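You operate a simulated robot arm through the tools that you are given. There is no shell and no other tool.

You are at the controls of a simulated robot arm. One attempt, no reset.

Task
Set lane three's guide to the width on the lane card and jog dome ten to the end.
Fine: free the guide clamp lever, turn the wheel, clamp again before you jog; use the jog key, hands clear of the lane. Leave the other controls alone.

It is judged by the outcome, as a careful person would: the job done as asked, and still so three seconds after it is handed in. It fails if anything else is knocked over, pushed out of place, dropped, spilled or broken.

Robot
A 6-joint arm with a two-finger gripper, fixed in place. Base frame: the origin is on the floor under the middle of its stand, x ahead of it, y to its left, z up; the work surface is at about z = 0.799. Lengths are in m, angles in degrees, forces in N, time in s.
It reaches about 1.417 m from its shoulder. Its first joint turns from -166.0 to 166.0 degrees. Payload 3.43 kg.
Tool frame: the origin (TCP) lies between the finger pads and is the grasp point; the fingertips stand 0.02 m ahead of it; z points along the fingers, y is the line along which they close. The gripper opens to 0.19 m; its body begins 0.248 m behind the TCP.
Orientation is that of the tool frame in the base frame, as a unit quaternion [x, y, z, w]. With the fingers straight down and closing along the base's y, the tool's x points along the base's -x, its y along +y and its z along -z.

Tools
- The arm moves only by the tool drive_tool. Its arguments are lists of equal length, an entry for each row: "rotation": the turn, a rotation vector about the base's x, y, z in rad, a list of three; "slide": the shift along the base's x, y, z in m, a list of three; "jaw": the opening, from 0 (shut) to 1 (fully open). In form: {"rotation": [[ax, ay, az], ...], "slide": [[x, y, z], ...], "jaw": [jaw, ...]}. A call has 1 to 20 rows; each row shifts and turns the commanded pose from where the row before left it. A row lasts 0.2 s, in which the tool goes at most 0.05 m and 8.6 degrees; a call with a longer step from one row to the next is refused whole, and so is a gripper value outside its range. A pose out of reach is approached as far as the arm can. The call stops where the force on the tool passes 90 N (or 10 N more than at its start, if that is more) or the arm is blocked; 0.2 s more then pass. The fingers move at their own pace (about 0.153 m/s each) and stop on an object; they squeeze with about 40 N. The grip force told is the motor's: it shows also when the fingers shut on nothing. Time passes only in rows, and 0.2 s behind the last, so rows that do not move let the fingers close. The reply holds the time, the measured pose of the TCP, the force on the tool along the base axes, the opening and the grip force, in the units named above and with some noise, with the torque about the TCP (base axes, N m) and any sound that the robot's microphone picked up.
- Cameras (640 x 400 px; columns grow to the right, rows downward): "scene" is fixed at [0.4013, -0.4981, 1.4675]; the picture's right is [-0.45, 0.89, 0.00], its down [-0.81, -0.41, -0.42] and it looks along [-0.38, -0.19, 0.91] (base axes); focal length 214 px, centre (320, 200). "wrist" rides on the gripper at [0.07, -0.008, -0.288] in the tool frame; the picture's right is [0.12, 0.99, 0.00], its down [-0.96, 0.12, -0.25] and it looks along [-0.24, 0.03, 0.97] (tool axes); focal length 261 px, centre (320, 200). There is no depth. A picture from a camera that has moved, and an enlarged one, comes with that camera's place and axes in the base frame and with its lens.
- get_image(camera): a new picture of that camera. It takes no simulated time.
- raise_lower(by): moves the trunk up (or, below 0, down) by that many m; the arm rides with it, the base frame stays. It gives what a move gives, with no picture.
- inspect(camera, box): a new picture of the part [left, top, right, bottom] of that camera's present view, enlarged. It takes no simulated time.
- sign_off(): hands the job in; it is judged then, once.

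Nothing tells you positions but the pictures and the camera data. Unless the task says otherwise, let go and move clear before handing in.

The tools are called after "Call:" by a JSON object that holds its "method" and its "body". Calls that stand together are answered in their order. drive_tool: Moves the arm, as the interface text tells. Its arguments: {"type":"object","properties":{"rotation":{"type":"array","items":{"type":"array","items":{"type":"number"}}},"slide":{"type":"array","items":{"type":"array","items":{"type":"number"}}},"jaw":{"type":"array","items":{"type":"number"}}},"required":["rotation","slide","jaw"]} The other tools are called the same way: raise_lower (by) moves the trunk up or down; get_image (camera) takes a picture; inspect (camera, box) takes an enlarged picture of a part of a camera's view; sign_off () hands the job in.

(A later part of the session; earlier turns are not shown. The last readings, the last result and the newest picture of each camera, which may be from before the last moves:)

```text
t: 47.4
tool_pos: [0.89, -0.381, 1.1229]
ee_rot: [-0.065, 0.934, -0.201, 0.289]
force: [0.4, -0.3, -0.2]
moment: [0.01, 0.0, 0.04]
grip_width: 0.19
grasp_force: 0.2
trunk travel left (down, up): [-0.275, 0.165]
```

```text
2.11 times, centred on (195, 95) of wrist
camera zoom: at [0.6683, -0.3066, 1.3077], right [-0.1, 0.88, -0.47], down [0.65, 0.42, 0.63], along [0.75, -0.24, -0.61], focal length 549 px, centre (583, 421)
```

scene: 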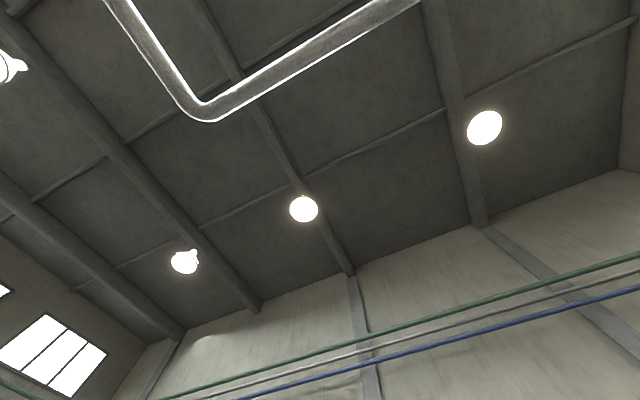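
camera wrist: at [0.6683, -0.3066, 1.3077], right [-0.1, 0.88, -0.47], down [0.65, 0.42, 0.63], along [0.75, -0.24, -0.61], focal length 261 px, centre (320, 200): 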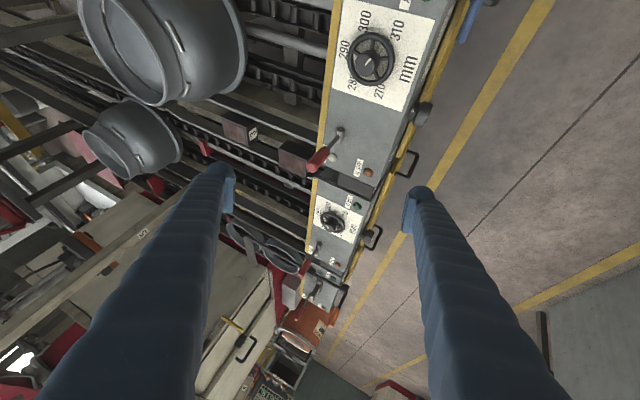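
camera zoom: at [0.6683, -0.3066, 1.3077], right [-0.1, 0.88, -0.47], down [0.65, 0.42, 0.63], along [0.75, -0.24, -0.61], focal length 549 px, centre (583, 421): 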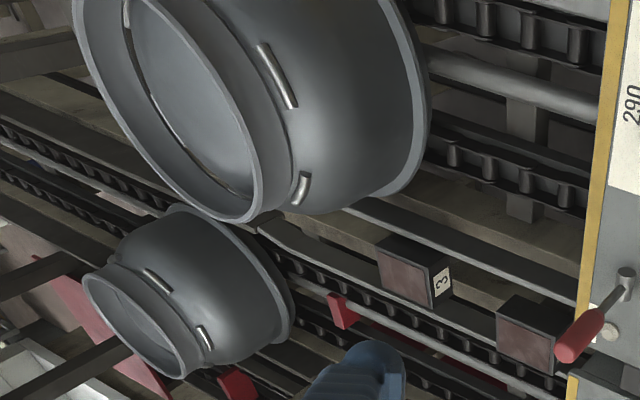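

Nothing changed there. The blue lever's pivot is about (0.724,-0.318,0.803), and it points about 31° below +x. I'll look at it closely from the front before deciding.

Call:
{"method": "drive_tool", "body": {"rotation": [[0, 0.109, -0.05], [0, 0.109, -0.05], [0, 0.109, -0.05], [0, 0.109, -0.05], [0, 0.111, -0.051], [-0.138, 0, 0], [-0.138, 0, 0], [-0.138, 0, 0], [-0.138, 0, 0], [-0.138, 0, 0], [-0.138, 0, 0], [-0.138, 0, 0]], "slide": [[-0.022, 0.04, 0], [-0.022, 0.04, 0], [-0.022, 0.04, 0], [-0.022, 0.04, 0], [-0.022, 0.04, 0], [0, 0.0145, -0.027], [0, 0.0145, -0.027], [0, 0.0145, -0.027], [0, 0.0145, -0.027], [0, 0.0145, -0.027], [0, 0.0145, -0.027], [0, 0.0145, -0.027]], "jaw": [1, 1, 1, 1, 1, 1, 1, 1, 1, 1, 1, 1]}}

Call:
{"method": "get_image", "body": {"camera": "wrist"}}

```text
t: 50.0
tool_pos: [0.779, -0.0792, 0.9343]
ee_rot: [0.001, 0.766, -0.643, 0.0]
force: [1.1, 0.0, 0.4]
moment: [0.07, 0.0, -0.1]
grip_width: 0.19
grasp_force: 0.0
trunk travel left (down, up): [-0.275, 0.165]
```

```text
taken
camera wrist: at [0.7082, 0.2031, 0.9928], right [-0.12, 0.17, -0.98], down [0.96, 0.26, -0.07], along [0.24, -0.95, -0.2], focal length 261 px, centre (320, 200)
```

wrist: 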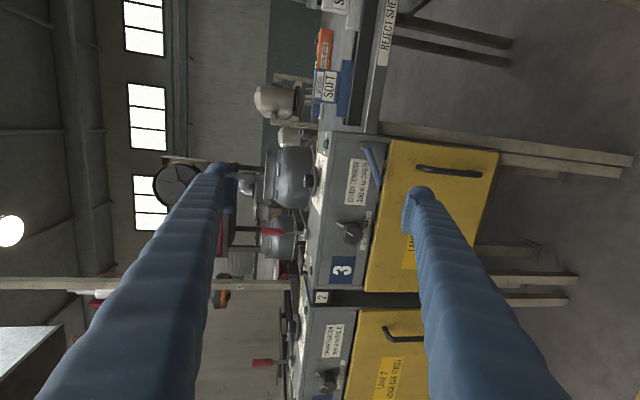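

Call:
{"method": "inspect", "body": {"camera": "wrist", "box": [320, 120, 420, 200]}}

Call:
{"method": "inspect", "body": {"camera": "wrist", "box": [240, 120, 340, 280]}}

Call:
{"method": "inspect", "body": {"camera": "wrist", "box": [230, 270, 400, 400]}}

```text
5.00 times, centred on (370, 160) of wrist
camera zoom: at [0.7082, 0.2031, 0.9928], right [-0.12, 0.17, -0.98], down [0.96, 0.26, -0.07], along [0.24, -0.95, -0.2], focal length 1303 px, centre (70, 400)
```

zoom: 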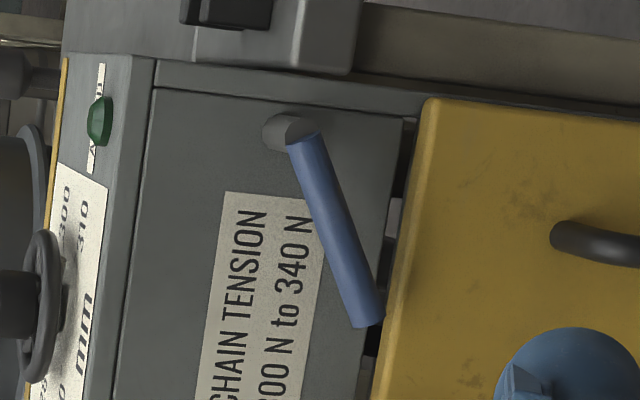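

```text
2.50 times, centred on (290, 200) of wrist
camera zoom: at [0.7082, 0.2031, 0.9928], right [-0.12, 0.17, -0.98], down [0.96, 0.26, -0.07], along [0.24, -0.95, -0.2], focal length 652 px, centre (395, 200)
```

zoom: 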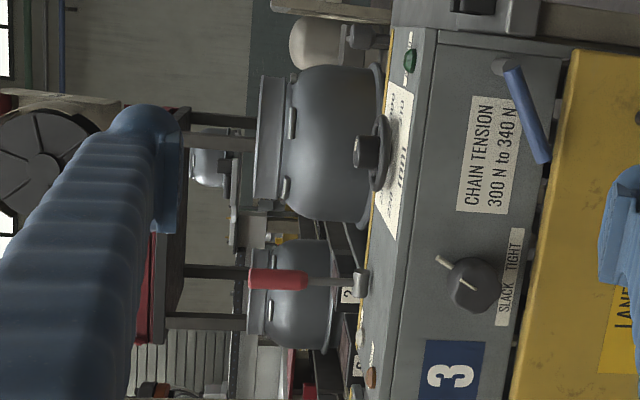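

```text
3.08 times, centred on (315, 335) of wrist
camera zoom: at [0.7082, 0.2031, 0.9928], right [-0.12, 0.17, -0.98], down [0.96, 0.26, -0.07], along [0.24, -0.95, -0.2], focal length 802 px, centre (335, -215)
```

zoom: 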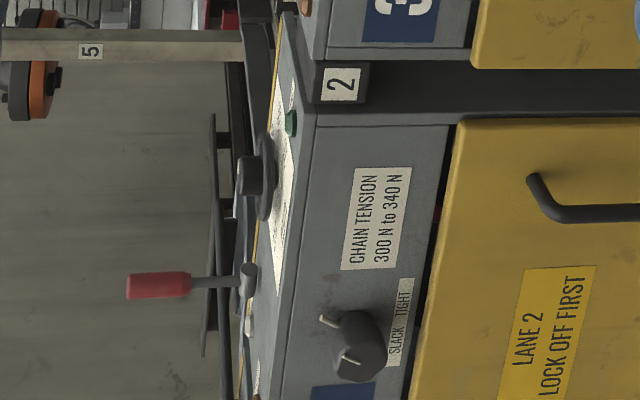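

Measured closely, the blue lever's pivot is at (0.724,-0.318,0.801) and the bar hangs 30° below +x with its end at (0.795,0.760). With the red lever momentary, this is the only candidate that could latch as the clamp. I'll point the fingers along -y, rolled 30° to match the bar, and stage in front of it.

Call:
{"method": "drive_tool", "body": {"rotation": [[-0.087, 0, 0], [-0.087, 0, 0], [0, 0.132, 0], [0, 0.132, 0], [0, 0.132, 0], [0, 0.131, 0]], "slide": [[-0.0013, -0.02, -0.0268], [-0.0013, -0.02, -0.0268], [-0.0013, -0.02, -0.0268], [-0.0012, -0.02, -0.0268], [-0.0012, -0.02, -0.0269], [-0.0012, -0.021, -0.0269]], "jaw": [0.35, 0.35, 0.35, 0.35, 0.35, 0.35]}}

Call:
{"method": "get_image", "body": {"camera": "wrist"}}

```text
t: 51.4
tool_pos: [0.7723, -0.2002, 0.7723]
ee_rot: [-0.184, 0.683, -0.682, -0.185]
force: [0.0, 0.1, 0.3]
moment: [0.05, 0.02, -0.06]
grip_width: 0.0668
grasp_force: 0.0
trunk travel left (down, up): [-0.275, 0.165]
```

```text
taken
camera wrist: at [0.7147, 0.0873, 0.8165], right [-0.6, 0.0, -0.8], down [0.77, 0.25, -0.58], along [0.19, -0.97, -0.15], focal length 261 px, centre (320, 200)
```

wrist: 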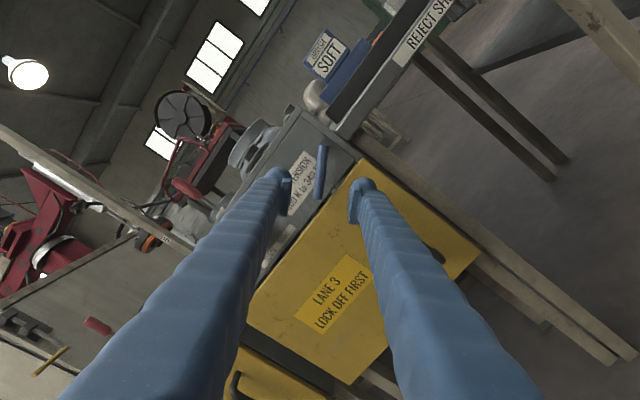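

The blue bar is centred between the fingers. I'll advance along -y, keeping the fingertips just short of the door plane at y≈-0.335.

Call:
{"method": "drive_tool", "body": {"rotation": [[0, 0, 0], [0, 0, 0], [0, 0, 0], [0, 0, 0]], "slide": [[0, -0.026, 0.0003], [0, -0.026, 0.0003], [0, -0.026, 0.0002], [0, -0.026, 0.0002]], "jaw": [0.35, 0.35, 0.35, 0.35]}}

Call:
{"method": "get_image", "body": {"camera": "wrist"}}

Call:
{"method": "inspect", "body": {"camera": "wrist", "box": [260, 130, 400, 230]}}

```text
t: 52.4
tool_pos: [0.7712, -0.3051, 0.775]
ee_rot: [-0.184, 0.683, -0.682, -0.185]
force: [-0.9, -0.2, -0.4]
moment: [-0.01, 0.03, 0.0]
grip_width: 0.0666
grasp_force: 0.1
trunk travel left (down, up): [-0.275, 0.165]
```

```text
taken
camera wrist: at [0.7143, -0.0169, 0.818], right [-0.6, 0.0, -0.8], down [0.77, 0.25, -0.58], along [0.19, -0.97, -0.15], focal length 261 px, centre (320, 200)
```

wrist: 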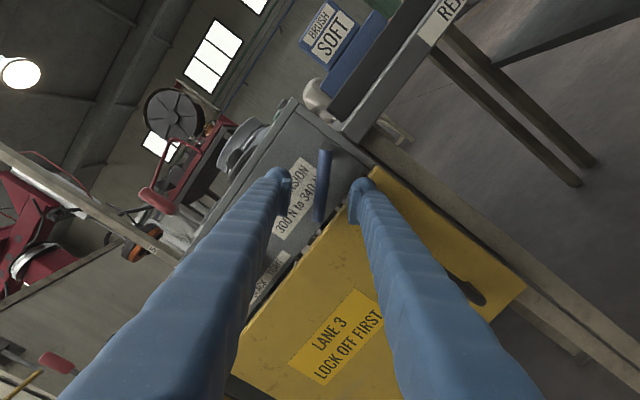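

```text
4.00 times, centred on (330, 180) of wrist
camera zoom: at [0.7143, -0.0169, 0.818], right [-0.6, 0.0, -0.8], down [0.77, 0.25, -0.58], along [0.19, -0.97, -0.15], focal length 1043 px, centre (280, 280)
```

zoom: 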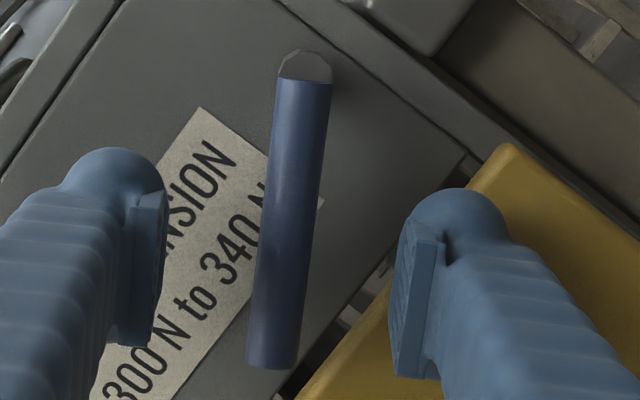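

The bar is between the pads and nearly parallel to them. I'll close on it gently.

Call:
{"method": "drive_tool", "body": {"rotation": [[0, 0, 0], [0, 0, 0], [0, 0, 0], [0, 0, 0]], "slide": [[0, 0, 0], [0, 0, 0], [0, 0, 0], [0, 0, 0]], "jaw": [0.2, 0.1, 0.04, 0.04]}}

Call:
{"method": "inspect", "body": {"camera": "wrist", "box": [260, 130, 400, 230]}}

```text
t: 53.4
tool_pos: [0.7716, -0.303, 0.7727]
ee_rot: [-0.184, 0.683, -0.682, -0.185]
force: [-7.7, 14.2, -10.5]
moment: [0.05, -0.69, -0.29]
grip_width: 0.0118
grasp_force: 44.9
trunk travel left (down, up): [-0.275, 0.165]
```

```text
4.00 times, centred on (330, 180) of wrist
camera zoom: at [0.714, -0.0161, 0.8174], right [-0.6, 0.0, -0.8], down [0.77, 0.25, -0.58], along [0.19, -0.97, -0.15], focal length 1043 px, centre (280, 280)
```

zoom: 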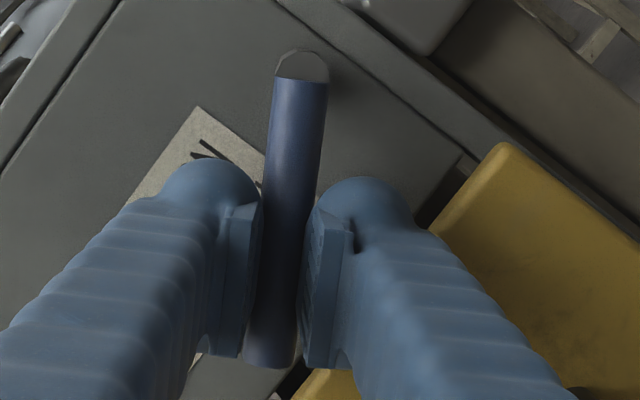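

The grip caught only the near side of the bar (11.8 mm, with 14 N pushing back out). I'll open slightly, go 6 mm deeper and re-close.

Call:
{"method": "drive_tool", "body": {"rotation": [[0, 0, 0], [0, 0, 0], [0, 0, 0], [0, 0, 0], [0, 0, 0]], "slide": [[0, 0, 0], [0, -0.007, 0], [0, 0, 0], [0, 0, 0], [0, 0, 0]], "jaw": [0.2, 0.2, 0.1, 0.04, 0.04]}}

Call:
{"method": "inspect", "body": {"camera": "wrist", "box": [260, 130, 400, 230]}}

```text
t: 54.6
tool_pos: [0.7695, -0.312, 0.7746]
ee_rot: [-0.183, 0.683, -0.682, -0.186]
force: [-8.2, 1.9, -9.1]
moment: [-0.69, -0.38, 0.01]
grip_width: 0.0147
grasp_force: 45.1
trunk travel left (down, up): [-0.275, 0.165]
```

```text
4.00 times, centred on (330, 180) of wrist
camera zoom: at [0.7138, -0.0242, 0.8177], right [-0.6, 0.0, -0.8], down [0.77, 0.25, -0.58], along [0.19, -0.97, -0.15], focal length 1043 px, centre (280, 280)
```

zoom: 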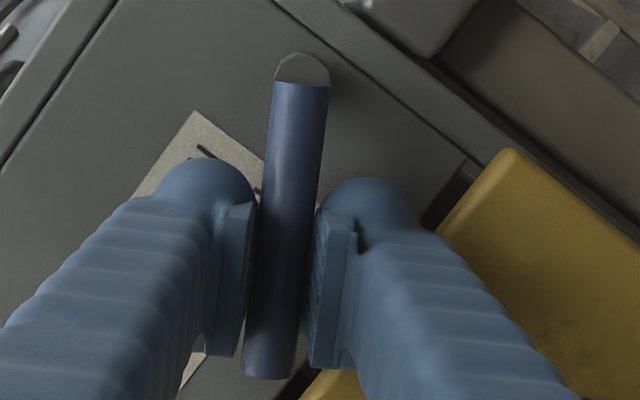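

Now it is a proper grip at 14.7 mm. I'll try a small rotation upward about the pivot.

Call:
{"method": "drive_tool", "body": {"rotation": [[0, -0.05, 0], [0, -0.05, 0]], "slide": [[0.0013, 0, 0.0023], [0.0011, 0, 0.0024]], "jaw": [0.04, 0.04]}}

```text
t: 55.2
tool_pos: [0.7714, -0.3131, 0.7768]
ee_rot: [-0.15, 0.693, -0.689, -0.153]
force: [-25.2, 5.7, -31.8]
moment: [0.44, 1.33, 0.17]
grip_width: 0.0164
grasp_force: 45.0
trunk travel left (down, up): [-0.275, 0.165]
```

It resists strongly going up, about 40 N after 3 mm. I'll return and try the same small amount downward.

Call:
{"method": "drive_tool", "body": {"rotation": [[0, 0.05, 0], [0, 0.05, 0], [0, 0.05, 0], [0, 0.05, 0]], "slide": [[-0.0011, 0, -0.0024], [-0.0013, 0, -0.0023], [-0.0014, 0, -0.0022], [-0.0015, 0, -0.0021]], "jaw": [0.04, 0.04, 0.04, 0.04]}}

```text
t: 56.2
tool_pos: [0.7691, -0.3113, 0.7719]
ee_rot: [-0.218, 0.674, -0.671, -0.219]
force: [-10.1, -11.2, -16.7]
moment: [-0.05, -1.11, -0.35]
grip_width: 0.0156
grasp_force: 44.9
trunk travel left (down, up): [-0.275, 0.165]
```

The response is ambiguous, so I'll look at whether the bar really moved.

Call:
{"method": "inspect", "body": {"camera": "wrist", "box": [260, 130, 400, 230]}}

```text
4.00 times, centred on (330, 180) of wrist
camera zoom: at [0.7168, -0.0243, 0.82], right [-0.68, 0.0, -0.73], down [0.71, 0.25, -0.66], along [0.18, -0.97, -0.17], focal length 1043 px, centre (280, 280)
```

zoom: 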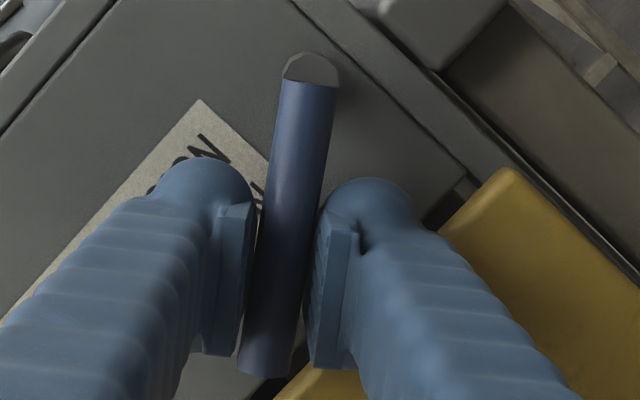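

The bar seems to have followed partly downward, by about 3–4°. I'll continue a little further down and watch.

Call:
{"method": "drive_tool", "body": {"rotation": [[0, 0.05, 0], [0, 0.05, 0], [0, 0.05, 0], [0, 0.05, 0]], "slide": [[-0.0016, 0, -0.0021], [-0.0018, 0, -0.002], [-0.0018, 0, -0.0019], [-0.0019, 0, -0.0018]], "jaw": [0.04, 0.04, 0.04, 0.04]}}

Call:
{"method": "inspect", "body": {"camera": "wrist", "box": [260, 130, 400, 230]}}

```text
t: 57.2
tool_pos: [0.7623, -0.312, 0.7624]
ee_rot: [-0.284, 0.649, -0.646, -0.286]
force: [-9.6, -20.8, -15.9]
moment: [0.1, -0.89, -0.03]
grip_width: 0.0148
grasp_force: 44.4
trunk travel left (down, up): [-0.275, 0.165]
```

```text
4.00 times, centred on (330, 180) of wrist
camera zoom: at [0.7195, -0.0243, 0.82], right [-0.81, 0.0, -0.58], down [0.57, 0.25, -0.79], along [0.14, -0.97, -0.2], focal length 1043 px, centre (280, 280)
```

zoom: 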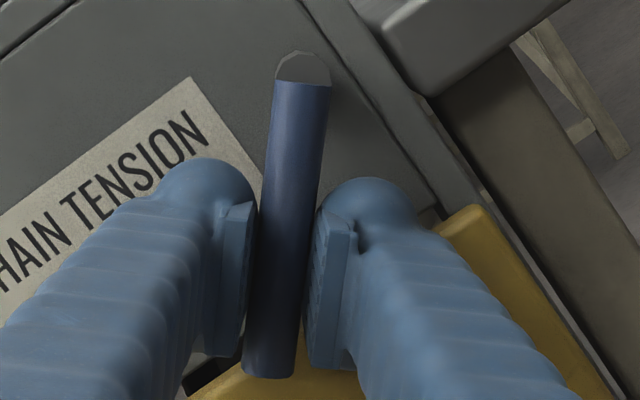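

The bar follows the tool downward with almost no resistance, now at about -46°. I'll keep following its arc.

Call:
{"method": "drive_tool", "body": {"rotation": [[0, 0.1, 0], [0, 0.1, 0], [0, 0.1, 0]], "slide": [[-0.0041, 0.001, -0.0035], [-0.0046, 0.001, -0.0031], [-0.0048, 0.001, -0.0025]], "jaw": [0.04, 0.04, 0.04]}}

Call:
{"method": "inspect", "body": {"camera": "wrist", "box": [240, 120, 420, 240]}}

```text
t: 58.0
tool_pos: [0.7474, -0.3078, 0.7528]
ee_rot: [-0.378, 0.598, -0.597, -0.38]
force: [-9.9, -5.1, -7.5]
moment: [-0.43, -0.22, 1.07]
grip_width: 0.0141
grasp_force: 44.9
trunk travel left (down, up): [-0.275, 0.165]
```

```text
3.33 times, centred on (330, 180) of wrist
camera zoom: at [0.7244, -0.0198, 0.8213], right [-0.95, 0.0, -0.32], down [0.31, 0.25, -0.92], along [0.08, -0.97, -0.23], focal length 869 px, centre (287, 267)
```

zoom: 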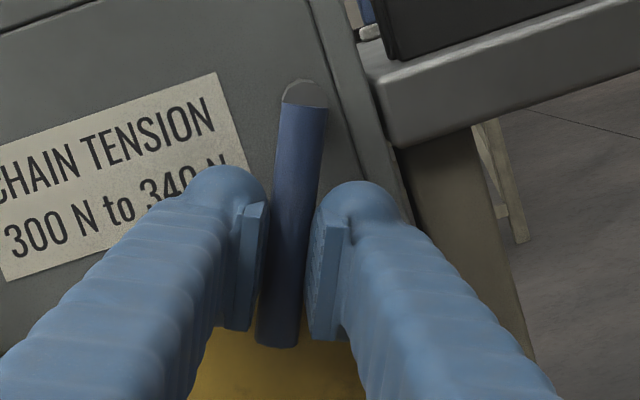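

It is now at about -65° and still following freely. I'll continue.

Call:
{"method": "drive_tool", "body": {"rotation": [[0, 0.1, 0], [0, 0.1, 0], [0, 0.1, 0]], "slide": [[-0.005, 0, -0.0021], [-0.0051, 0, -0.0016], [-0.0054, 0, -0.001]], "jaw": [0.04, 0.04, 0.04]}}

Call:
{"method": "inspect", "body": {"camera": "wrist", "box": [240, 120, 420, 240]}}

```text
t: 58.6
tool_pos: [0.7256, -0.3023, 0.7571]
ee_rot: [0.438, -0.561, 0.576, 0.402]
force: [44.2, 61.3, -33.9]
moment: [-0.8, 1.91, 0.92]
grip_width: 0.0171
grasp_force: 44.8
out of reach, approached as far as the arm can: row 1, 2
trunk travel left (down, up): [-0.275, 0.165]
stopped in row 2: the force on the tool passed its limit at 112 N (the readings are from after the stop); the commanded pose is now the measured one
```

```text
3.33 times, centred on (330, 180) of wrist
camera zoom: at [0.6969, -0.0161, 0.8314], right [-0.98, -0.05, -0.18], down [0.16, 0.27, -0.95], along [0.1, -0.96, -0.26], focal length 869 px, centre (287, 267)
```

zoom: 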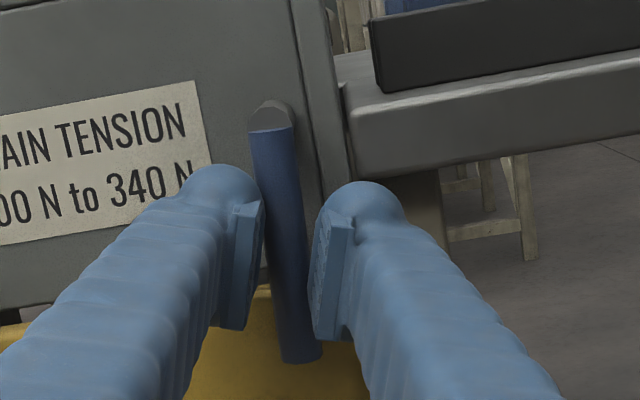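

The arm hit a wrist limit and the force tripped, so I'll release now. The bar hangs nearly straight down; I'll open the jaws, back off and see where it stays.

Call:
{"method": "drive_tool", "body": {"rotation": [[0, 0, 0], [0, 0, 0], [0, 0, 0], [0, 0, 0]], "slide": [[0, 0, 0], [0, 0, 0], [0, 0.02, 0], [0, 0.03, 0]], "jaw": [0.2, 0.35, 0.35, 0.35]}}

Call:
{"method": "get_image", "body": {"camera": "wrist"}}

Call:
{"method": "inspect", "body": {"camera": "wrist", "box": [240, 120, 420, 240]}}

```text
t: 59.6
tool_pos: [0.7112, -0.258, 0.764]
ee_rot: [0.431, -0.564, 0.577, 0.404]
force: [-0.6, 0.0, 0.2]
moment: [0.0, -0.01, 0.04]
grip_width: 0.0667
grasp_force: 0.1
trunk travel left (down, up): [-0.275, 0.165]
```

```text
taken
camera wrist: at [0.6846, 0.0275, 0.8361], right [-0.98, -0.04, -0.19], down [0.17, 0.26, -0.95], along [0.09, -0.96, -0.25], focal length 261 px, centre (320, 200)
```

wrist: 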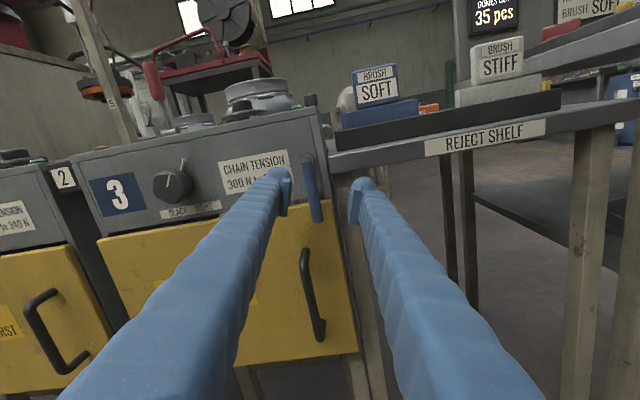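

```text
3.33 times, centred on (330, 180) of wrist
camera zoom: at [0.6846, 0.0275, 0.8361], right [-0.98, -0.04, -0.19], down [0.17, 0.26, -0.95], along [0.09, -0.96, -0.25], focal length 869 px, centre (287, 267)
```

zoom: 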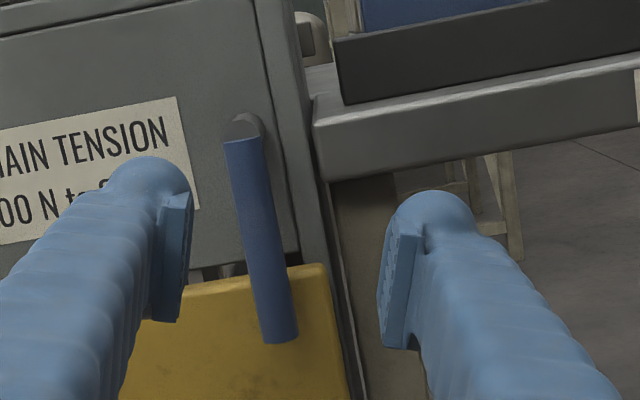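

The blue lever now hangs straight down and stays there, so it latches: -30° is one end and straight down the other. I'll back away and unroll the wrist, then go to the wheel.

Call:
{"method": "drive_tool", "body": {"rotation": [[0, 0, 0], [0, -0.133, 0], [0, -0.133, 0], [0, -0.133, 0], [0, -0.133, 0], [0, -0.133, 0], [0, -0.133, 0], [0, -0.133, 0], [0, -0.133, 0], [0, -0.133, 0]], "slide": [[0, 0.04, 0], [0, 0.04, 0], [0.01, 0.03, 0.01], [0.01, 0.02, 0.02], [0.01, 0, 0.02], [0.01, 0, 0.02], [0.01, 0, 0.02], [0.01, 0, 0.02], [0.01, 0, 0.02], [0, 0, 0.02]], "jaw": [0.5, 0.6, 0.7, 0.8, 0.8, 0.8, 0.8, 0.8, 0.8, 0.8]}}

Call:
{"method": "get_image", "body": {"camera": "wrist"}}

```text
t: 61.8
tool_pos: [0.7732, -0.1301, 0.9145]
ee_rot: [0.032, -0.696, 0.718, 0.018]
force: [0.8, 0.1, -0.7]
moment: [-0.04, 0.01, 0.03]
grip_width: 0.1521
grasp_force: 0.2
out of reach, approached as far as the arm can: row 1
trunk travel left (down, up): [-0.275, 0.165]
```

```text
taken
camera wrist: at [0.6964, 0.1563, 0.9193], right [-0.19, -0.03, -0.98], down [0.95, 0.26, -0.19], along [0.26, -0.96, -0.02], focal length 261 px, centre (320, 200)
```

wrist: 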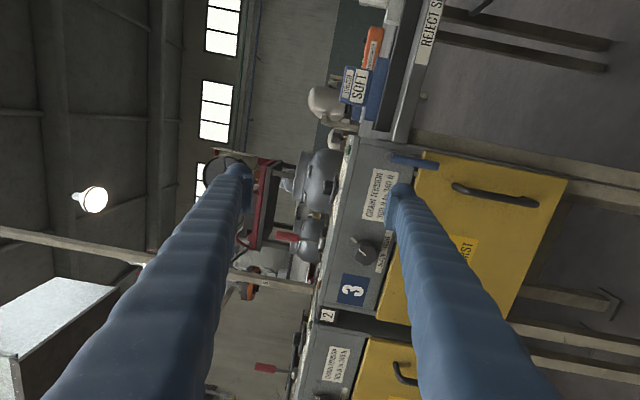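

The blue lever still hangs straight down by itself. Now I'll bring the tool to vertical above the wheel at (0.828,-0.427).

Call:
{"method": "drive_tool", "body": {"rotation": [[0.1335, -0.0033, -0.0059], [0.1335, -0.0033, -0.0059], [0.1335, -0.0033, -0.0059], [0.1335, -0.0033, -0.0059], [0.1335, -0.0033, -0.0059], [0.1335, -0.0033, -0.0059], [0.1335, -0.0033, -0.0059], [0.1335, -0.0033, -0.0059], [0.1335, -0.0033, -0.0059], [0.1335, -0.0033, -0.0059], [0.1335, -0.0033, -0.0059], [0.1335, -0.0033, -0.0059]], "slide": [[0, 0, 0.045], [0, 0, 0.045], [0, 0, 0.045], [0.006, -0.033, 0], [0.006, -0.033, 0], [0.006, -0.033, 0], [0.006, -0.033, 0], [0.006, -0.033, 0], [0.006, -0.033, 0], [0.006, -0.033, 0], [0.006, -0.033, 0], [0.007, -0.033, 0]], "jaw": [0.8, 0.8, 0.8, 0.8, 0.8, 0.8, 0.8, 0.8, 0.8, 0.8, 0.8, 0.8]}}

Call:
{"method": "get_image", "body": {"camera": "wrist"}}

```text
t: 64.4
tool_pos: [0.7839, -0.3215, 1.0065]
ee_rot: [0.03, 0.988, -0.153, 0.019]
force: [-0.4, 0.1, 0.0]
moment: [-0.05, -0.02, -0.01]
grip_width: 0.1521
grasp_force: 0.1
out of reach, approached as far as the arm can: row 9, 10, 11, 12
trunk travel left (down, up): [-0.275, 0.165]
```

```text
taken
camera wrist: at [0.7029, -0.2392, 1.2803], right [-0.05, 0.95, -0.3], down [0.96, 0.13, 0.25], along [0.28, -0.28, -0.92], focal length 261 px, centre (320, 200)
```

wrist: 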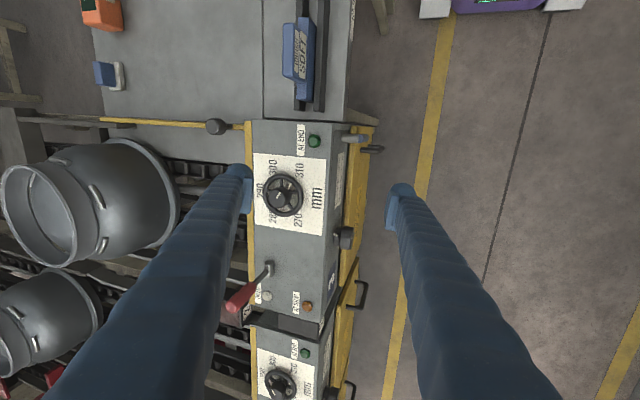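

The last rows were out of reach, probably a wrist joint near its limit, which leaves a residual tilt of about 18°. I'll raise a little and straighten gradually.

Call:
{"method": "drive_tool", "body": {"rotation": [[0.05, 0.006, 0.01], [0.05, 0.006, 0.01], [0.05, 0.006, 0.01], [0.05, 0.006, 0.01], [0.05, 0.006, 0.01], [0.056, 0.008, 0.01]], "slide": [[-0.01, 0, 0.03], [-0.01, 0, 0.03], [-0.01, 0, 0.03], [-0.01, 0, 0.02], [0, -0.01, 0], [0, -0.01, 0]], "jaw": [0.8, 0.8, 0.8, 0.8, 0.8, 0.8]}}

Call:
{"method": "get_image", "body": {"camera": "wrist"}}

```text
t: 65.8
tool_pos: [0.7365, -0.2707, 1.052]
ee_rot: [0.04, 0.99, -0.13, 0.024]
force: [0.2, 0.0, 0.0]
moment: [-0.01, -0.02, 0.02]
grip_width: 0.152
grasp_force: 0.0
out of reach, approached as far as the arm can: row 1, 2, 3, 4, 5, 6
trunk travel left (down, up): [-0.275, 0.165]
```

```text
taken
camera wrist: at [0.6546, -0.1986, 1.3279], right [-0.03, 0.97, -0.26], down [0.96, 0.1, 0.26], along [0.28, -0.24, -0.93], focal length 261 px, centre (320, 200)
```

wrist: 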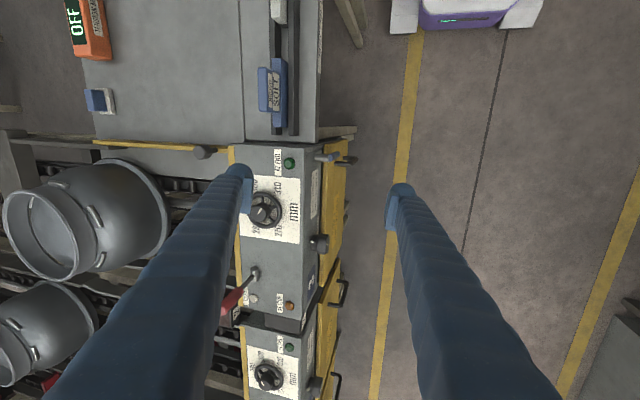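

Every row was limited, so the wrist configuration changed at that lurch and a wrist joint now sits at its limit. I'm clear of everything here, so I'll test small yaw moves to find the free direction.

Call:
{"method": "drive_tool", "body": {"rotation": [[0, 0, 0.1], [0, 0, 0.1], [0, 0, 0.1]], "slide": [[0, 0, 0], [0, 0, 0], [0, 0, 0]], "jaw": [0.8, 0.8, 0.8]}}

```text
t: 66.6
tool_pos: [0.7117, -0.2268, 1.0112]
ee_rot: [-0.101, 0.983, -0.147, 0.053]
force: [-0.7, -0.2, 0.1]
moment: [-0.1, -0.04, 0.03]
grip_width: 0.1519
grasp_force: 0.1
out of reach, approached as far as the arm can: row 1, 2, 3
trunk travel left (down, up): [-0.275, 0.165]
```

Positive yaw is also limited and the tool drifted. I'll try negative yaw.

Call:
{"method": "drive_tool", "body": {"rotation": [[0, 0, -0.1], [0, 0, -0.1], [0, 0, -0.1], [0, 0, -0.1]], "slide": [[0, 0, 0], [0, 0, 0], [0, 0, 0], [0, 0, 0]], "jaw": [0.8, 0.8, 0.8, 0.8]}}

Call:
{"method": "get_image", "body": {"camera": "scene"}}

```text
t: 67.6
tool_pos: [0.7106, -0.2281, 1.0106]
ee_rot: [0.098, 0.983, -0.154, 0.022]
force: [0.3, 0.1, -0.3]
moment: [0.02, 0.04, -0.01]
grip_width: 0.1521
grasp_force: 0.0
trunk travel left (down, up): [-0.275, 0.165]
```

```text
taken
```

scene: 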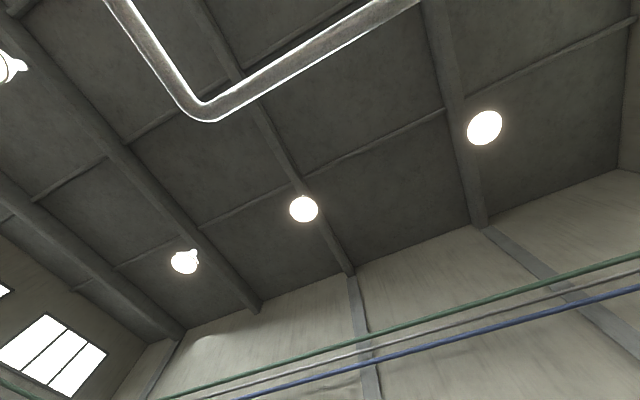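

Negative yaw is free, so the last wrist joint's limit lies in the positive direction. I'll bring the tool vertical at a yaw of about -0.5 rad, which has margin, while heading towards the wheel.

Call:
{"method": "drive_tool", "body": {"rotation": [[0.0779, -0.0085, -0.0746], [0.0779, -0.0085, -0.0746], [0.0779, -0.0085, -0.0746], [0.0779, -0.0085, -0.0746], [0, 0, 0]], "slide": [[0.01, -0.02, 0.02], [0.01, -0.02, 0.02], [0.01, -0.02, 0.02], [0.01, -0.02, 0.01], [0.01, -0.02, 0]], "jaw": [0.8, 0.8, 0.8, 0.8, 0.8]}}

Call:
{"method": "get_image", "body": {"camera": "wrist"}}

```text
t: 68.8
tool_pos: [0.7298, -0.3125, 1.041]
ee_rot: [0.234, 0.967, -0.099, 0.022]
force: [0.3, -0.6, 0.0]
moment: [0.03, 0.0, -0.01]
grip_width: 0.1521
grasp_force: 0.0
out of reach, approached as far as the arm can: row 2, 3, 4
trunk travel left (down, up): [-0.275, 0.165]
```

```text
taken
camera wrist: at [0.663, -0.2304, 1.3186], right [0.35, 0.92, -0.19], down [0.91, -0.28, 0.31], along [0.23, -0.28, -0.93], focal length 261 px, centre (320, 200)
```

wrist: 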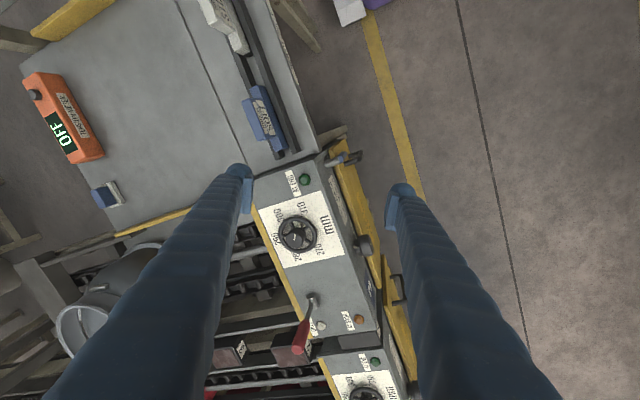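

A residual tilt of about 11° remains. I'll test whether a more negative yaw (about -1.2 rad) frees the wrist enough to get vertical.

Call:
{"method": "drive_tool", "body": {"rotation": [[0.0321, -0.0129, -0.1205], [0.0321, -0.0129, -0.1205], [0.0321, -0.0129, -0.1205], [0.0321, -0.0129, -0.1205], [0.0321, -0.0129, -0.1205], [0.0321, -0.0129, -0.1205]], "slide": [[0, 0, 0.01], [0, 0, 0.01], [0, 0, 0.01], [0, 0, 0.01], [0, 0, 0.01], [0, 0, 0]], "jaw": [0.8, 0.8, 0.8, 0.8, 0.8, 0.8]}}

Call:
{"method": "get_image", "body": {"camera": "wrist"}}

```text
t: 70.2
tool_pos: [0.6906, -0.301, 1.0447]
ee_rot: [0.561, 0.822, -0.092, 0.036]
force: [0.8, -0.3, 0.0]
moment: [-0.05, -0.01, 0.0]
grip_width: 0.1522
grasp_force: 0.0
out of reach, approached as far as the arm can: row 1, 2, 3, 4, 5, 6
trunk travel left (down, up): [-0.275, 0.165]
```

```text
taken
camera wrist: at [0.6679, -0.1832, 1.3177], right [0.88, 0.46, -0.13], down [0.47, -0.79, 0.39], along [0.08, -0.4, -0.91], focal length 261 px, centre (320, 200)
```

wrist: 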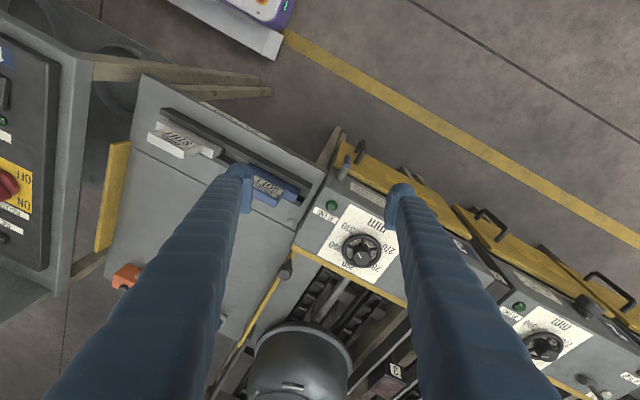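

The yaw itself is not the limit; the arm crossed its wrist singularity (tool pointing -y) at the lurch and is now in a flipped wrist branch. I'll undo that in open space: tilt towards -y, swing the tool axis around in a cone past +x and up, then cross back through -y.

Call:
{"method": "drive_tool", "body": {"rotation": [[-0.122, 0, 0], [-0.122, 0, 0], [-0.122, 0, 0], [-0.122, 0, 0], [-0.122, 0, 0], [-0.122, 0, 0], [-0.122, 0, 0]], "slide": [[0.005, 0.02, 0], [0.005, 0.02, 0], [0.005, 0.02, 0], [0.005, 0.02, 0], [0.005, 0.02, 0], [0.005, 0.02, 0], [0, 0.02, 0]], "jaw": [0.5, 0.5, 0.5, 0.5, 0.5, 0.5, 0.5]}}

```text
t: 71.8
tool_pos: [0.721, -0.1596, 1.0456]
ee_rot: [0.494, 0.711, -0.424, 0.265]
force: [0.7, 0.3, -0.4]
moment: [-0.05, 0.03, -0.03]
grip_width: 0.0949
grasp_force: 0.1
trunk travel left (down, up): [-0.275, 0.165]
```

That tilt worked without limits. Now I'll test the first part of the cone swing towards +x.

Call:
{"method": "drive_tool", "body": {"rotation": [[-0.0148, -0.0647, 0.1121], [-0.0433, -0.0647, 0.1044], [-0.0688, -0.0647, 0.0897]], "slide": [[0, 0, 0], [0, 0, 0], [0, 0, 0]], "jaw": [0.5, 0.5, 0.5]}}

```text
t: 72.6
tool_pos: [0.7206, -0.1592, 1.0455]
ee_rot: [0.399, 0.722, -0.374, 0.425]
force: [0.0, -0.4, 0.8]
moment: [-0.03, -0.01, -0.04]
grip_width: 0.0951
grasp_force: 0.1
trunk travel left (down, up): [-0.275, 0.165]
```

It's free in this direction. I'll continue the cone swing to +x and on to up.

Call:
{"method": "drive_tool", "body": {"rotation": [[-0.0897, -0.0647, 0.0688], [-0.1044, -0.0647, 0.0433], [-0.1121, -0.0647, 0.0148], [-0.1121, -0.0647, -0.0148], [-0.1044, -0.0647, -0.0433], [-0.0897, -0.0647, -0.0688], [-0.0688, -0.0647, -0.0897], [-0.0433, -0.0647, -0.1044], [-0.0148, -0.0647, -0.1121]], "slide": [[0, 0, 0], [0, 0, 0], [0, 0, 0], [0, 0, 0], [0, 0, 0], [0, 0, 0], [0, 0, 0], [0, 0, 0], [0, 0, 0]], "jaw": [0.5, 0.5, 0.5, 0.5, 0.5, 0.5, 0.5, 0.5, 0.5]}}

Call:
{"method": "get_image", "body": {"camera": "wrist"}}

```text
t: 74.6
tool_pos: [0.701, -0.1791, 1.0463]
ee_rot: [0.401, 0.386, -0.575, 0.6]
force: [-0.3, 0.2, 1.1]
moment: [-0.03, -0.01, 0.03]
grip_width: 0.0951
grasp_force: 0.0
out of reach, approached as far as the arm can: row 8, 9
trunk travel left (down, up): [-0.275, 0.165]
```

```text
taken
camera wrist: at [0.6946, 0.0594, 0.8716], right [1.0, -0.03, -0.07], down [0.08, 0.6, 0.8], along [0.02, -0.8, 0.6], focal length 261 px, centre (320, 200)
```

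wrist: 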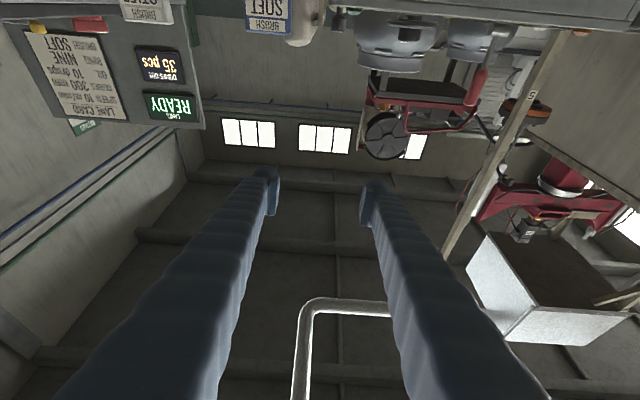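

The tool axis now points -y and about 22° up. Next I'll cross straight through -y to pointing downward, rotating about +x.

Call:
{"method": "drive_tool", "body": {"rotation": [[0.13, 0, 0], [0.13, 0, 0], [0.13, 0, 0], [0.13, 0, 0], [0.13, 0, 0], [0.13, 0, 0], [0.13, 0, 0]], "slide": [[0, 0.005, 0], [0, 0.005, 0], [0, 0.005, 0], [0, 0.005, 0], [0, 0, 0], [0, 0, 0], [0, 0, 0]], "jaw": [0.5, 0.5, 0.5, 0.5, 0.5, 0.5, 0.5]}}

```text
t: 76.2
tool_pos: [0.7007, -0.1602, 1.0456]
ee_rot: [0.624, 0.6, -0.346, 0.362]
force: [-0.9, 0.4, 0.2]
moment: [-0.01, -0.01, 0.05]
grip_width: 0.095
grasp_force: 0.0
trunk travel left (down, up): [-0.275, 0.165]
```

It crossed cleanly. Now I'll continue to vertical and see whether the limit is gone.

Call:
{"method": "drive_tool", "body": {"rotation": [[0.131, 0, 0], [0.131, 0, 0], [0.131, 0, 0], [0.131, 0, 0], [0.131, 0, 0], [0.131, 0, 0], [0.131, 0, 0], [0.131, 0, 0]], "slide": [[0, -0.01, 0.01], [0, -0.01, 0.01], [0, -0.01, 0.01], [0, -0.01, 0.01], [0, -0.01, 0.01], [0, -0.01, 0], [0, 0, 0], [0, 0, 0]], "jaw": [0.5, 0.5, 0.5, 0.5, 0.5, 0.5, 0.5, 0.5]}}

Call:
{"method": "get_image", "body": {"camera": "wrist"}}

```text
t: 78.0
tool_pos: [0.7022, -0.2211, 1.0959]
ee_rot: [0.717, 0.689, -0.07, 0.075]
force: [0.0, 0.1, -0.3]
moment: [0.08, -0.03, 0.0]
grip_width: 0.0949
grasp_force: 0.0
out of reach, approached as far as the arm can: row 7, 8
trunk travel left (down, up): [-0.275, 0.165]
```

```text
taken
camera wrist: at [0.6948, -0.0922, 1.3634], right [1.0, 0.08, -0.01], down [0.07, -0.9, 0.44], along [0.02, -0.44, -0.9], focal length 261 px, centre (320, 200)
```

wrist: 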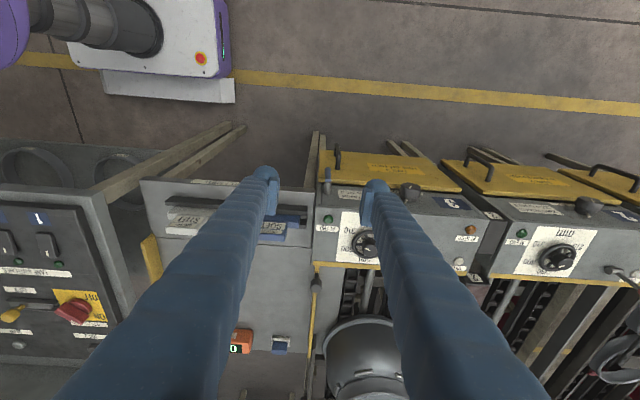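

There is still a limit at about 0.2 rad from vertical, with yaw now about -92°. I'll probe: try the last bit of tilt again with a small positive yaw to see which joint is blocking.

Call:
{"method": "drive_tool", "body": {"rotation": [[0, 0, 0.12], [0, 0, 0.12], [0, 0, 0.12], [0, 0, 0.12]], "slide": [[0, 0, 0], [0, 0, 0], [0, 0, 0], [0, 0, 0]], "jaw": [0.5, 0.5, 0.5, 0.5]}}

```text
t: 79.0
tool_pos: [0.7016, -0.2181, 1.0937]
ee_rot: [0.532, 0.839, -0.056, 0.094]
force: [-0.9, 0.4, -0.4]
moment: [-0.02, -0.01, 0.0]
grip_width: 0.0951
grasp_force: 0.0
out of reach, approached as far as the arm can: row 4
trunk travel left (down, up): [-0.275, 0.165]
```

The limit might depend on arm posture (low and close in), because earlier vertical poses were higher. I'll raise by 0.2 m at this orientation and retry.

Call:
{"method": "drive_tool", "body": {"rotation": [[0, 0, 0], [0, 0, 0], [0, 0, 0], [0, 0, 0], [0, 0, 0]], "slide": [[0, 0, 0.04], [0, 0, 0.04], [0, 0, 0.04], [0, 0, 0.04], [0, 0, 0.04]], "jaw": [0.5, 0.5, 0.5, 0.5, 0.5]}}

Call:
{"method": "get_image", "body": {"camera": "scene"}}

```text
t: 80.2
tool_pos: [0.687, -0.2045, 1.2652]
ee_rot: [0.533, 0.836, -0.078, 0.11]
force: [-0.3, -0.6, 0.7]
moment: [-0.04, -0.02, -0.01]
grip_width: 0.0949
grasp_force: 0.1
out of reach, approached as far as the arm can: row 1, 2, 3, 4
trunk travel left (down, up): [-0.275, 0.165]
```

```text
taken
```

scene: 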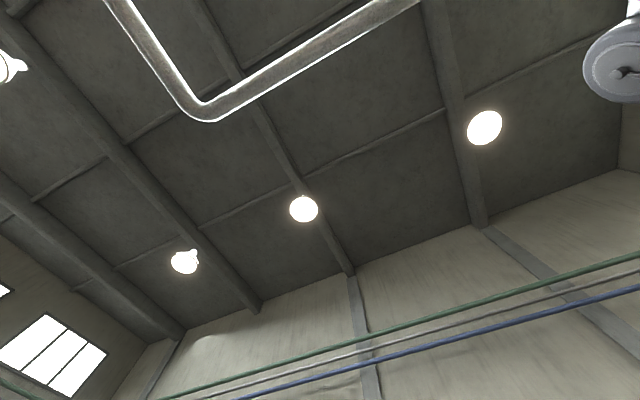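

Both attempts ended in the flipped branch, where the tool has to keep a lean of at least about 0.2 rad. The wheel can be gripped and turned with a small lean, in two 30° bites. I'll set a 0.3 rad lean with the jaws square to it and move over the wheel.

Call:
{"method": "drive_tool", "body": {"rotation": [[-0.0041, -0.0014, -0.1307], [-0.0041, -0.0014, -0.1307], [-0.0041, -0.0014, -0.1307], [-0.0041, -0.0014, -0.1307], [-0.0041, -0.0014, -0.1307], [-0.0041, -0.0014, -0.1307], [-0.0041, -0.0014, -0.1307], [-0.0041, -0.0014, -0.1307]], "slide": [[0.0125, -0.019, -0.015], [0.0125, -0.019, -0.015], [0.0125, -0.019, -0.015], [0.0125, -0.019, -0.015], [0.0125, -0.019, -0.015], [0.0125, -0.019, -0.015], [0.0125, -0.019, -0.015], [0.0125, -0.019, -0.015]], "jaw": [0.6, 0.6, 0.6, 0.6, 0.6, 0.6, 0.6, 0.6]}}

Call:
{"method": "get_image", "body": {"camera": "wrist"}}

```text
t: 82.0
tool_pos: [0.7898, -0.3577, 1.144]
ee_rot: [0.878, 0.456, -0.127, 0.067]
force: [-0.8, -0.3, -0.1]
moment: [0.0, 0.08, -0.05]
grip_width: 0.114
grasp_force: 0.0
trunk travel left (down, up): [-0.275, 0.165]
```

```text
taken
camera wrist: at [0.8672, -0.2298, 1.4], right [0.88, -0.48, -0.03], down [-0.4, -0.76, 0.51], along [-0.27, -0.44, -0.86], focal length 261 px, centre (320, 200)
```

wrist: 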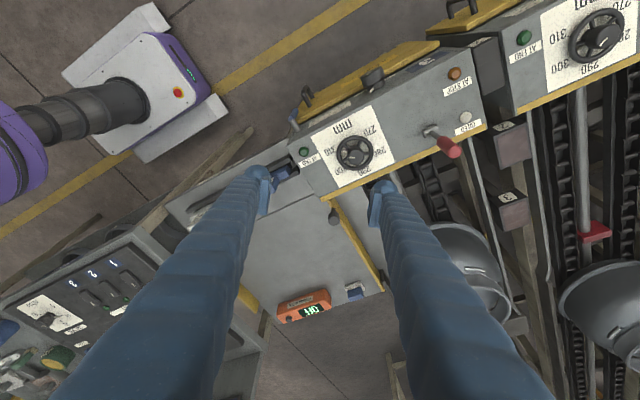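

No limits here. I'll zoom on the wheel to refine its position and read the current setting.

Call:
{"method": "inspect", "body": {"camera": "wrist", "box": [300, 100, 420, 200]}}

Call:
{"method": "inspect", "body": {"camera": "wrist", "box": [325, 125, 381, 181]}}

```text
4.00 times, centred on (360, 150) of wrist
camera zoom: at [0.8672, -0.2298, 1.4], right [0.88, -0.48, -0.03], down [-0.4, -0.76, 0.51], along [-0.27, -0.44, -0.86], focal length 1043 px, centre (160, 400)
```

zoom: 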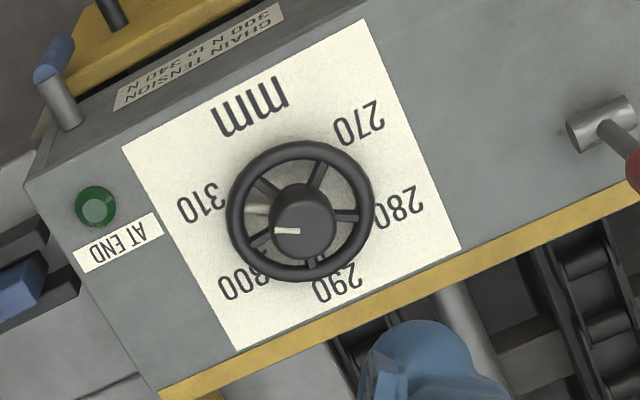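

```text
7.14 times, centred on (353, 153) of wrist
camera zoom: at [0.8672, -0.2298, 1.4], right [0.88, -0.48, -0.03], down [-0.4, -0.76, 0.51], along [-0.27, -0.44, -0.86], focal length 1862 px, centre (84, 536)
```

zoom: 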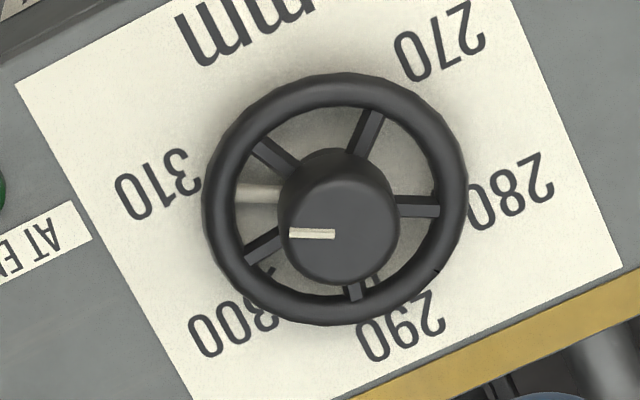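

The pointer is on 310 and the blue lever still hangs down. Refining with two views: wheel centre (0.825,-0.4275), rim z≈0.878, plate z≈0.867. I'll descend above the wheel.

Call:
{"method": "drive_tool", "body": {"rotation": [[0, 0, 0], [0, 0, 0], [0, 0, 0], [0, 0, 0], [0, 0, 0]], "slide": [[0.007, -0.014, -0.037], [0.007, -0.014, -0.037], [0.007, -0.014, -0.037], [0.007, -0.014, -0.037], [0.007, -0.0138, -0.036]], "jaw": [0.6, 0.6, 0.6, 0.6, 0.6]}}

Call:
{"method": "get_image", "body": {"camera": "wrist"}}

Call:
{"method": "inspect", "body": {"camera": "wrist", "box": [240, 130, 400, 240]}}

```text
t: 83.2
tool_pos: [0.8257, -0.4258, 0.9594]
ee_rot: [0.877, 0.457, -0.127, 0.069]
force: [1.0, -0.5, 0.4]
moment: [0.06, 0.07, -0.02]
grip_width: 0.1143
grasp_force: 0.0
trunk travel left (down, up): [-0.275, 0.165]
```

```text
taken
camera wrist: at [0.9029, -0.299, 1.216], right [0.88, -0.48, -0.03], down [-0.4, -0.76, 0.51], along [-0.27, -0.44, -0.86], focal length 261 px, centre (320, 200)
```

wrist: 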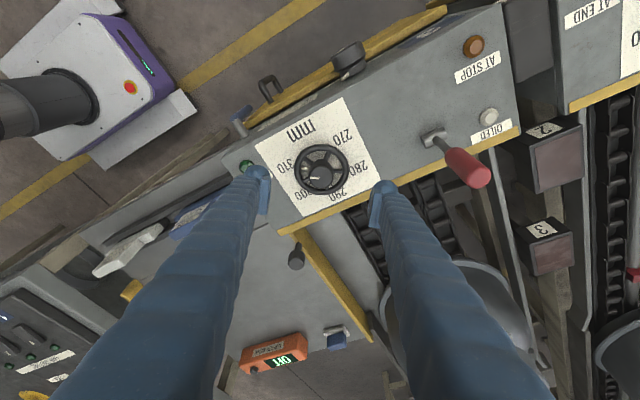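

```text
3.64 times, centred on (320, 185) of wrist
camera zoom: at [0.9029, -0.299, 1.216], right [0.88, -0.48, -0.03], down [-0.4, -0.76, 0.51], along [-0.27, -0.44, -0.86], focal length 948 px, centre (320, 254)
```

zoom: 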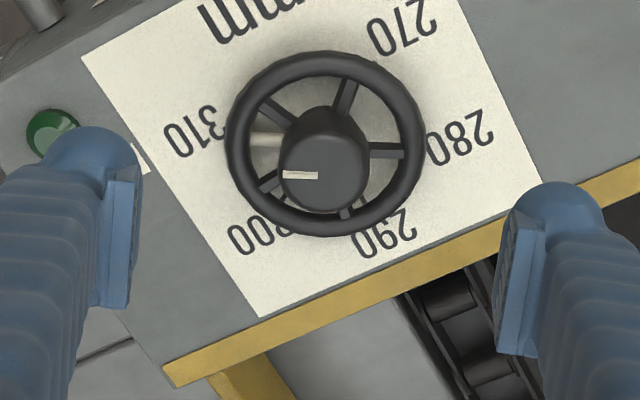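

The wheel centre is confirmed at (0.8245,-0.427). I'll descend to rim height, leaving clearance above the plate.

Call:
{"method": "drive_tool", "body": {"rotation": [[0, 0, 0], [0, 0, 0], [0, 0, 0], [0, 0, 0]], "slide": [[0.0004, 0.0008, -0.02], [0.0004, 0.0008, -0.02], [0.0005, 0.0009, -0.017], [0, 0, -0.0075]], "jaw": [0.6, 0.6, 0.6, 0.6]}}

Call:
{"method": "inspect", "body": {"camera": "wrist", "box": [240, 130, 400, 240]}}

```text
t: 84.2
tool_pos: [0.8258, -0.4251, 0.8964]
ee_rot: [0.878, 0.457, -0.128, 0.068]
force: [0.9, -0.3, 1.1]
moment: [-0.02, 0.0, 0.02]
grip_width: 0.114
grasp_force: 0.0
trunk travel left (down, up): [-0.275, 0.165]
```

```text
3.64 times, centred on (320, 185) of wrist
camera zoom: at [0.9029, -0.2964, 1.1529], right [0.88, -0.48, -0.03], down [-0.4, -0.76, 0.51], along [-0.27, -0.44, -0.86], focal length 948 px, centre (320, 254)
```

zoom: 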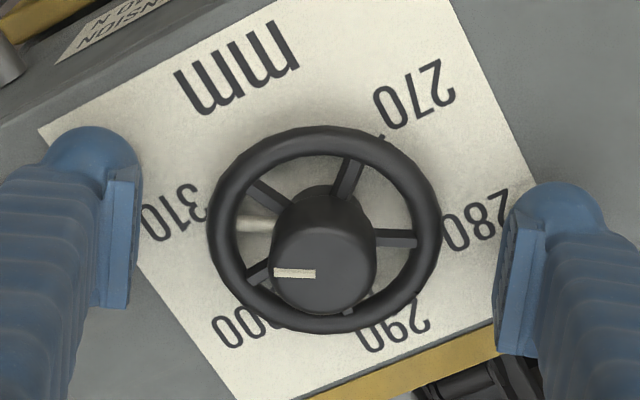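

The fingers straddle the rim with no contact. I'll close on the rim.

Call:
{"method": "drive_tool", "body": {"rotation": [[0, 0, 0], [0, 0, 0], [0, 0, 0]], "slide": [[0, 0, 0], [0, 0, 0], [0, 0, 0]], "jaw": [0.45, 0.3, 0.3]}}

Call:
{"method": "inspect", "body": {"camera": "wrist", "box": [240, 130, 400, 240]}}

```text
t: 85.0
tool_pos: [0.8262, -0.4244, 0.8976]
ee_rot: [0.878, 0.456, -0.127, 0.069]
force: [10.1, -5.9, 0.7]
moment: [-0.06, -0.05, 0.02]
grip_width: 0.0732
grasp_force: 45.1
trunk travel left (down, up): [-0.275, 0.165]
```

```text
3.64 times, centred on (320, 185) of wrist
camera zoom: at [0.9037, -0.2969, 1.1533], right [0.88, -0.48, -0.03], down [-0.4, -0.76, 0.51], along [-0.27, -0.44, -0.86], focal length 948 px, centre (320, 254)
```

zoom: 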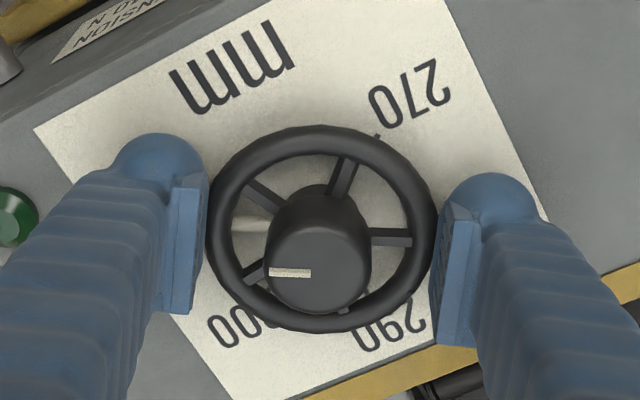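

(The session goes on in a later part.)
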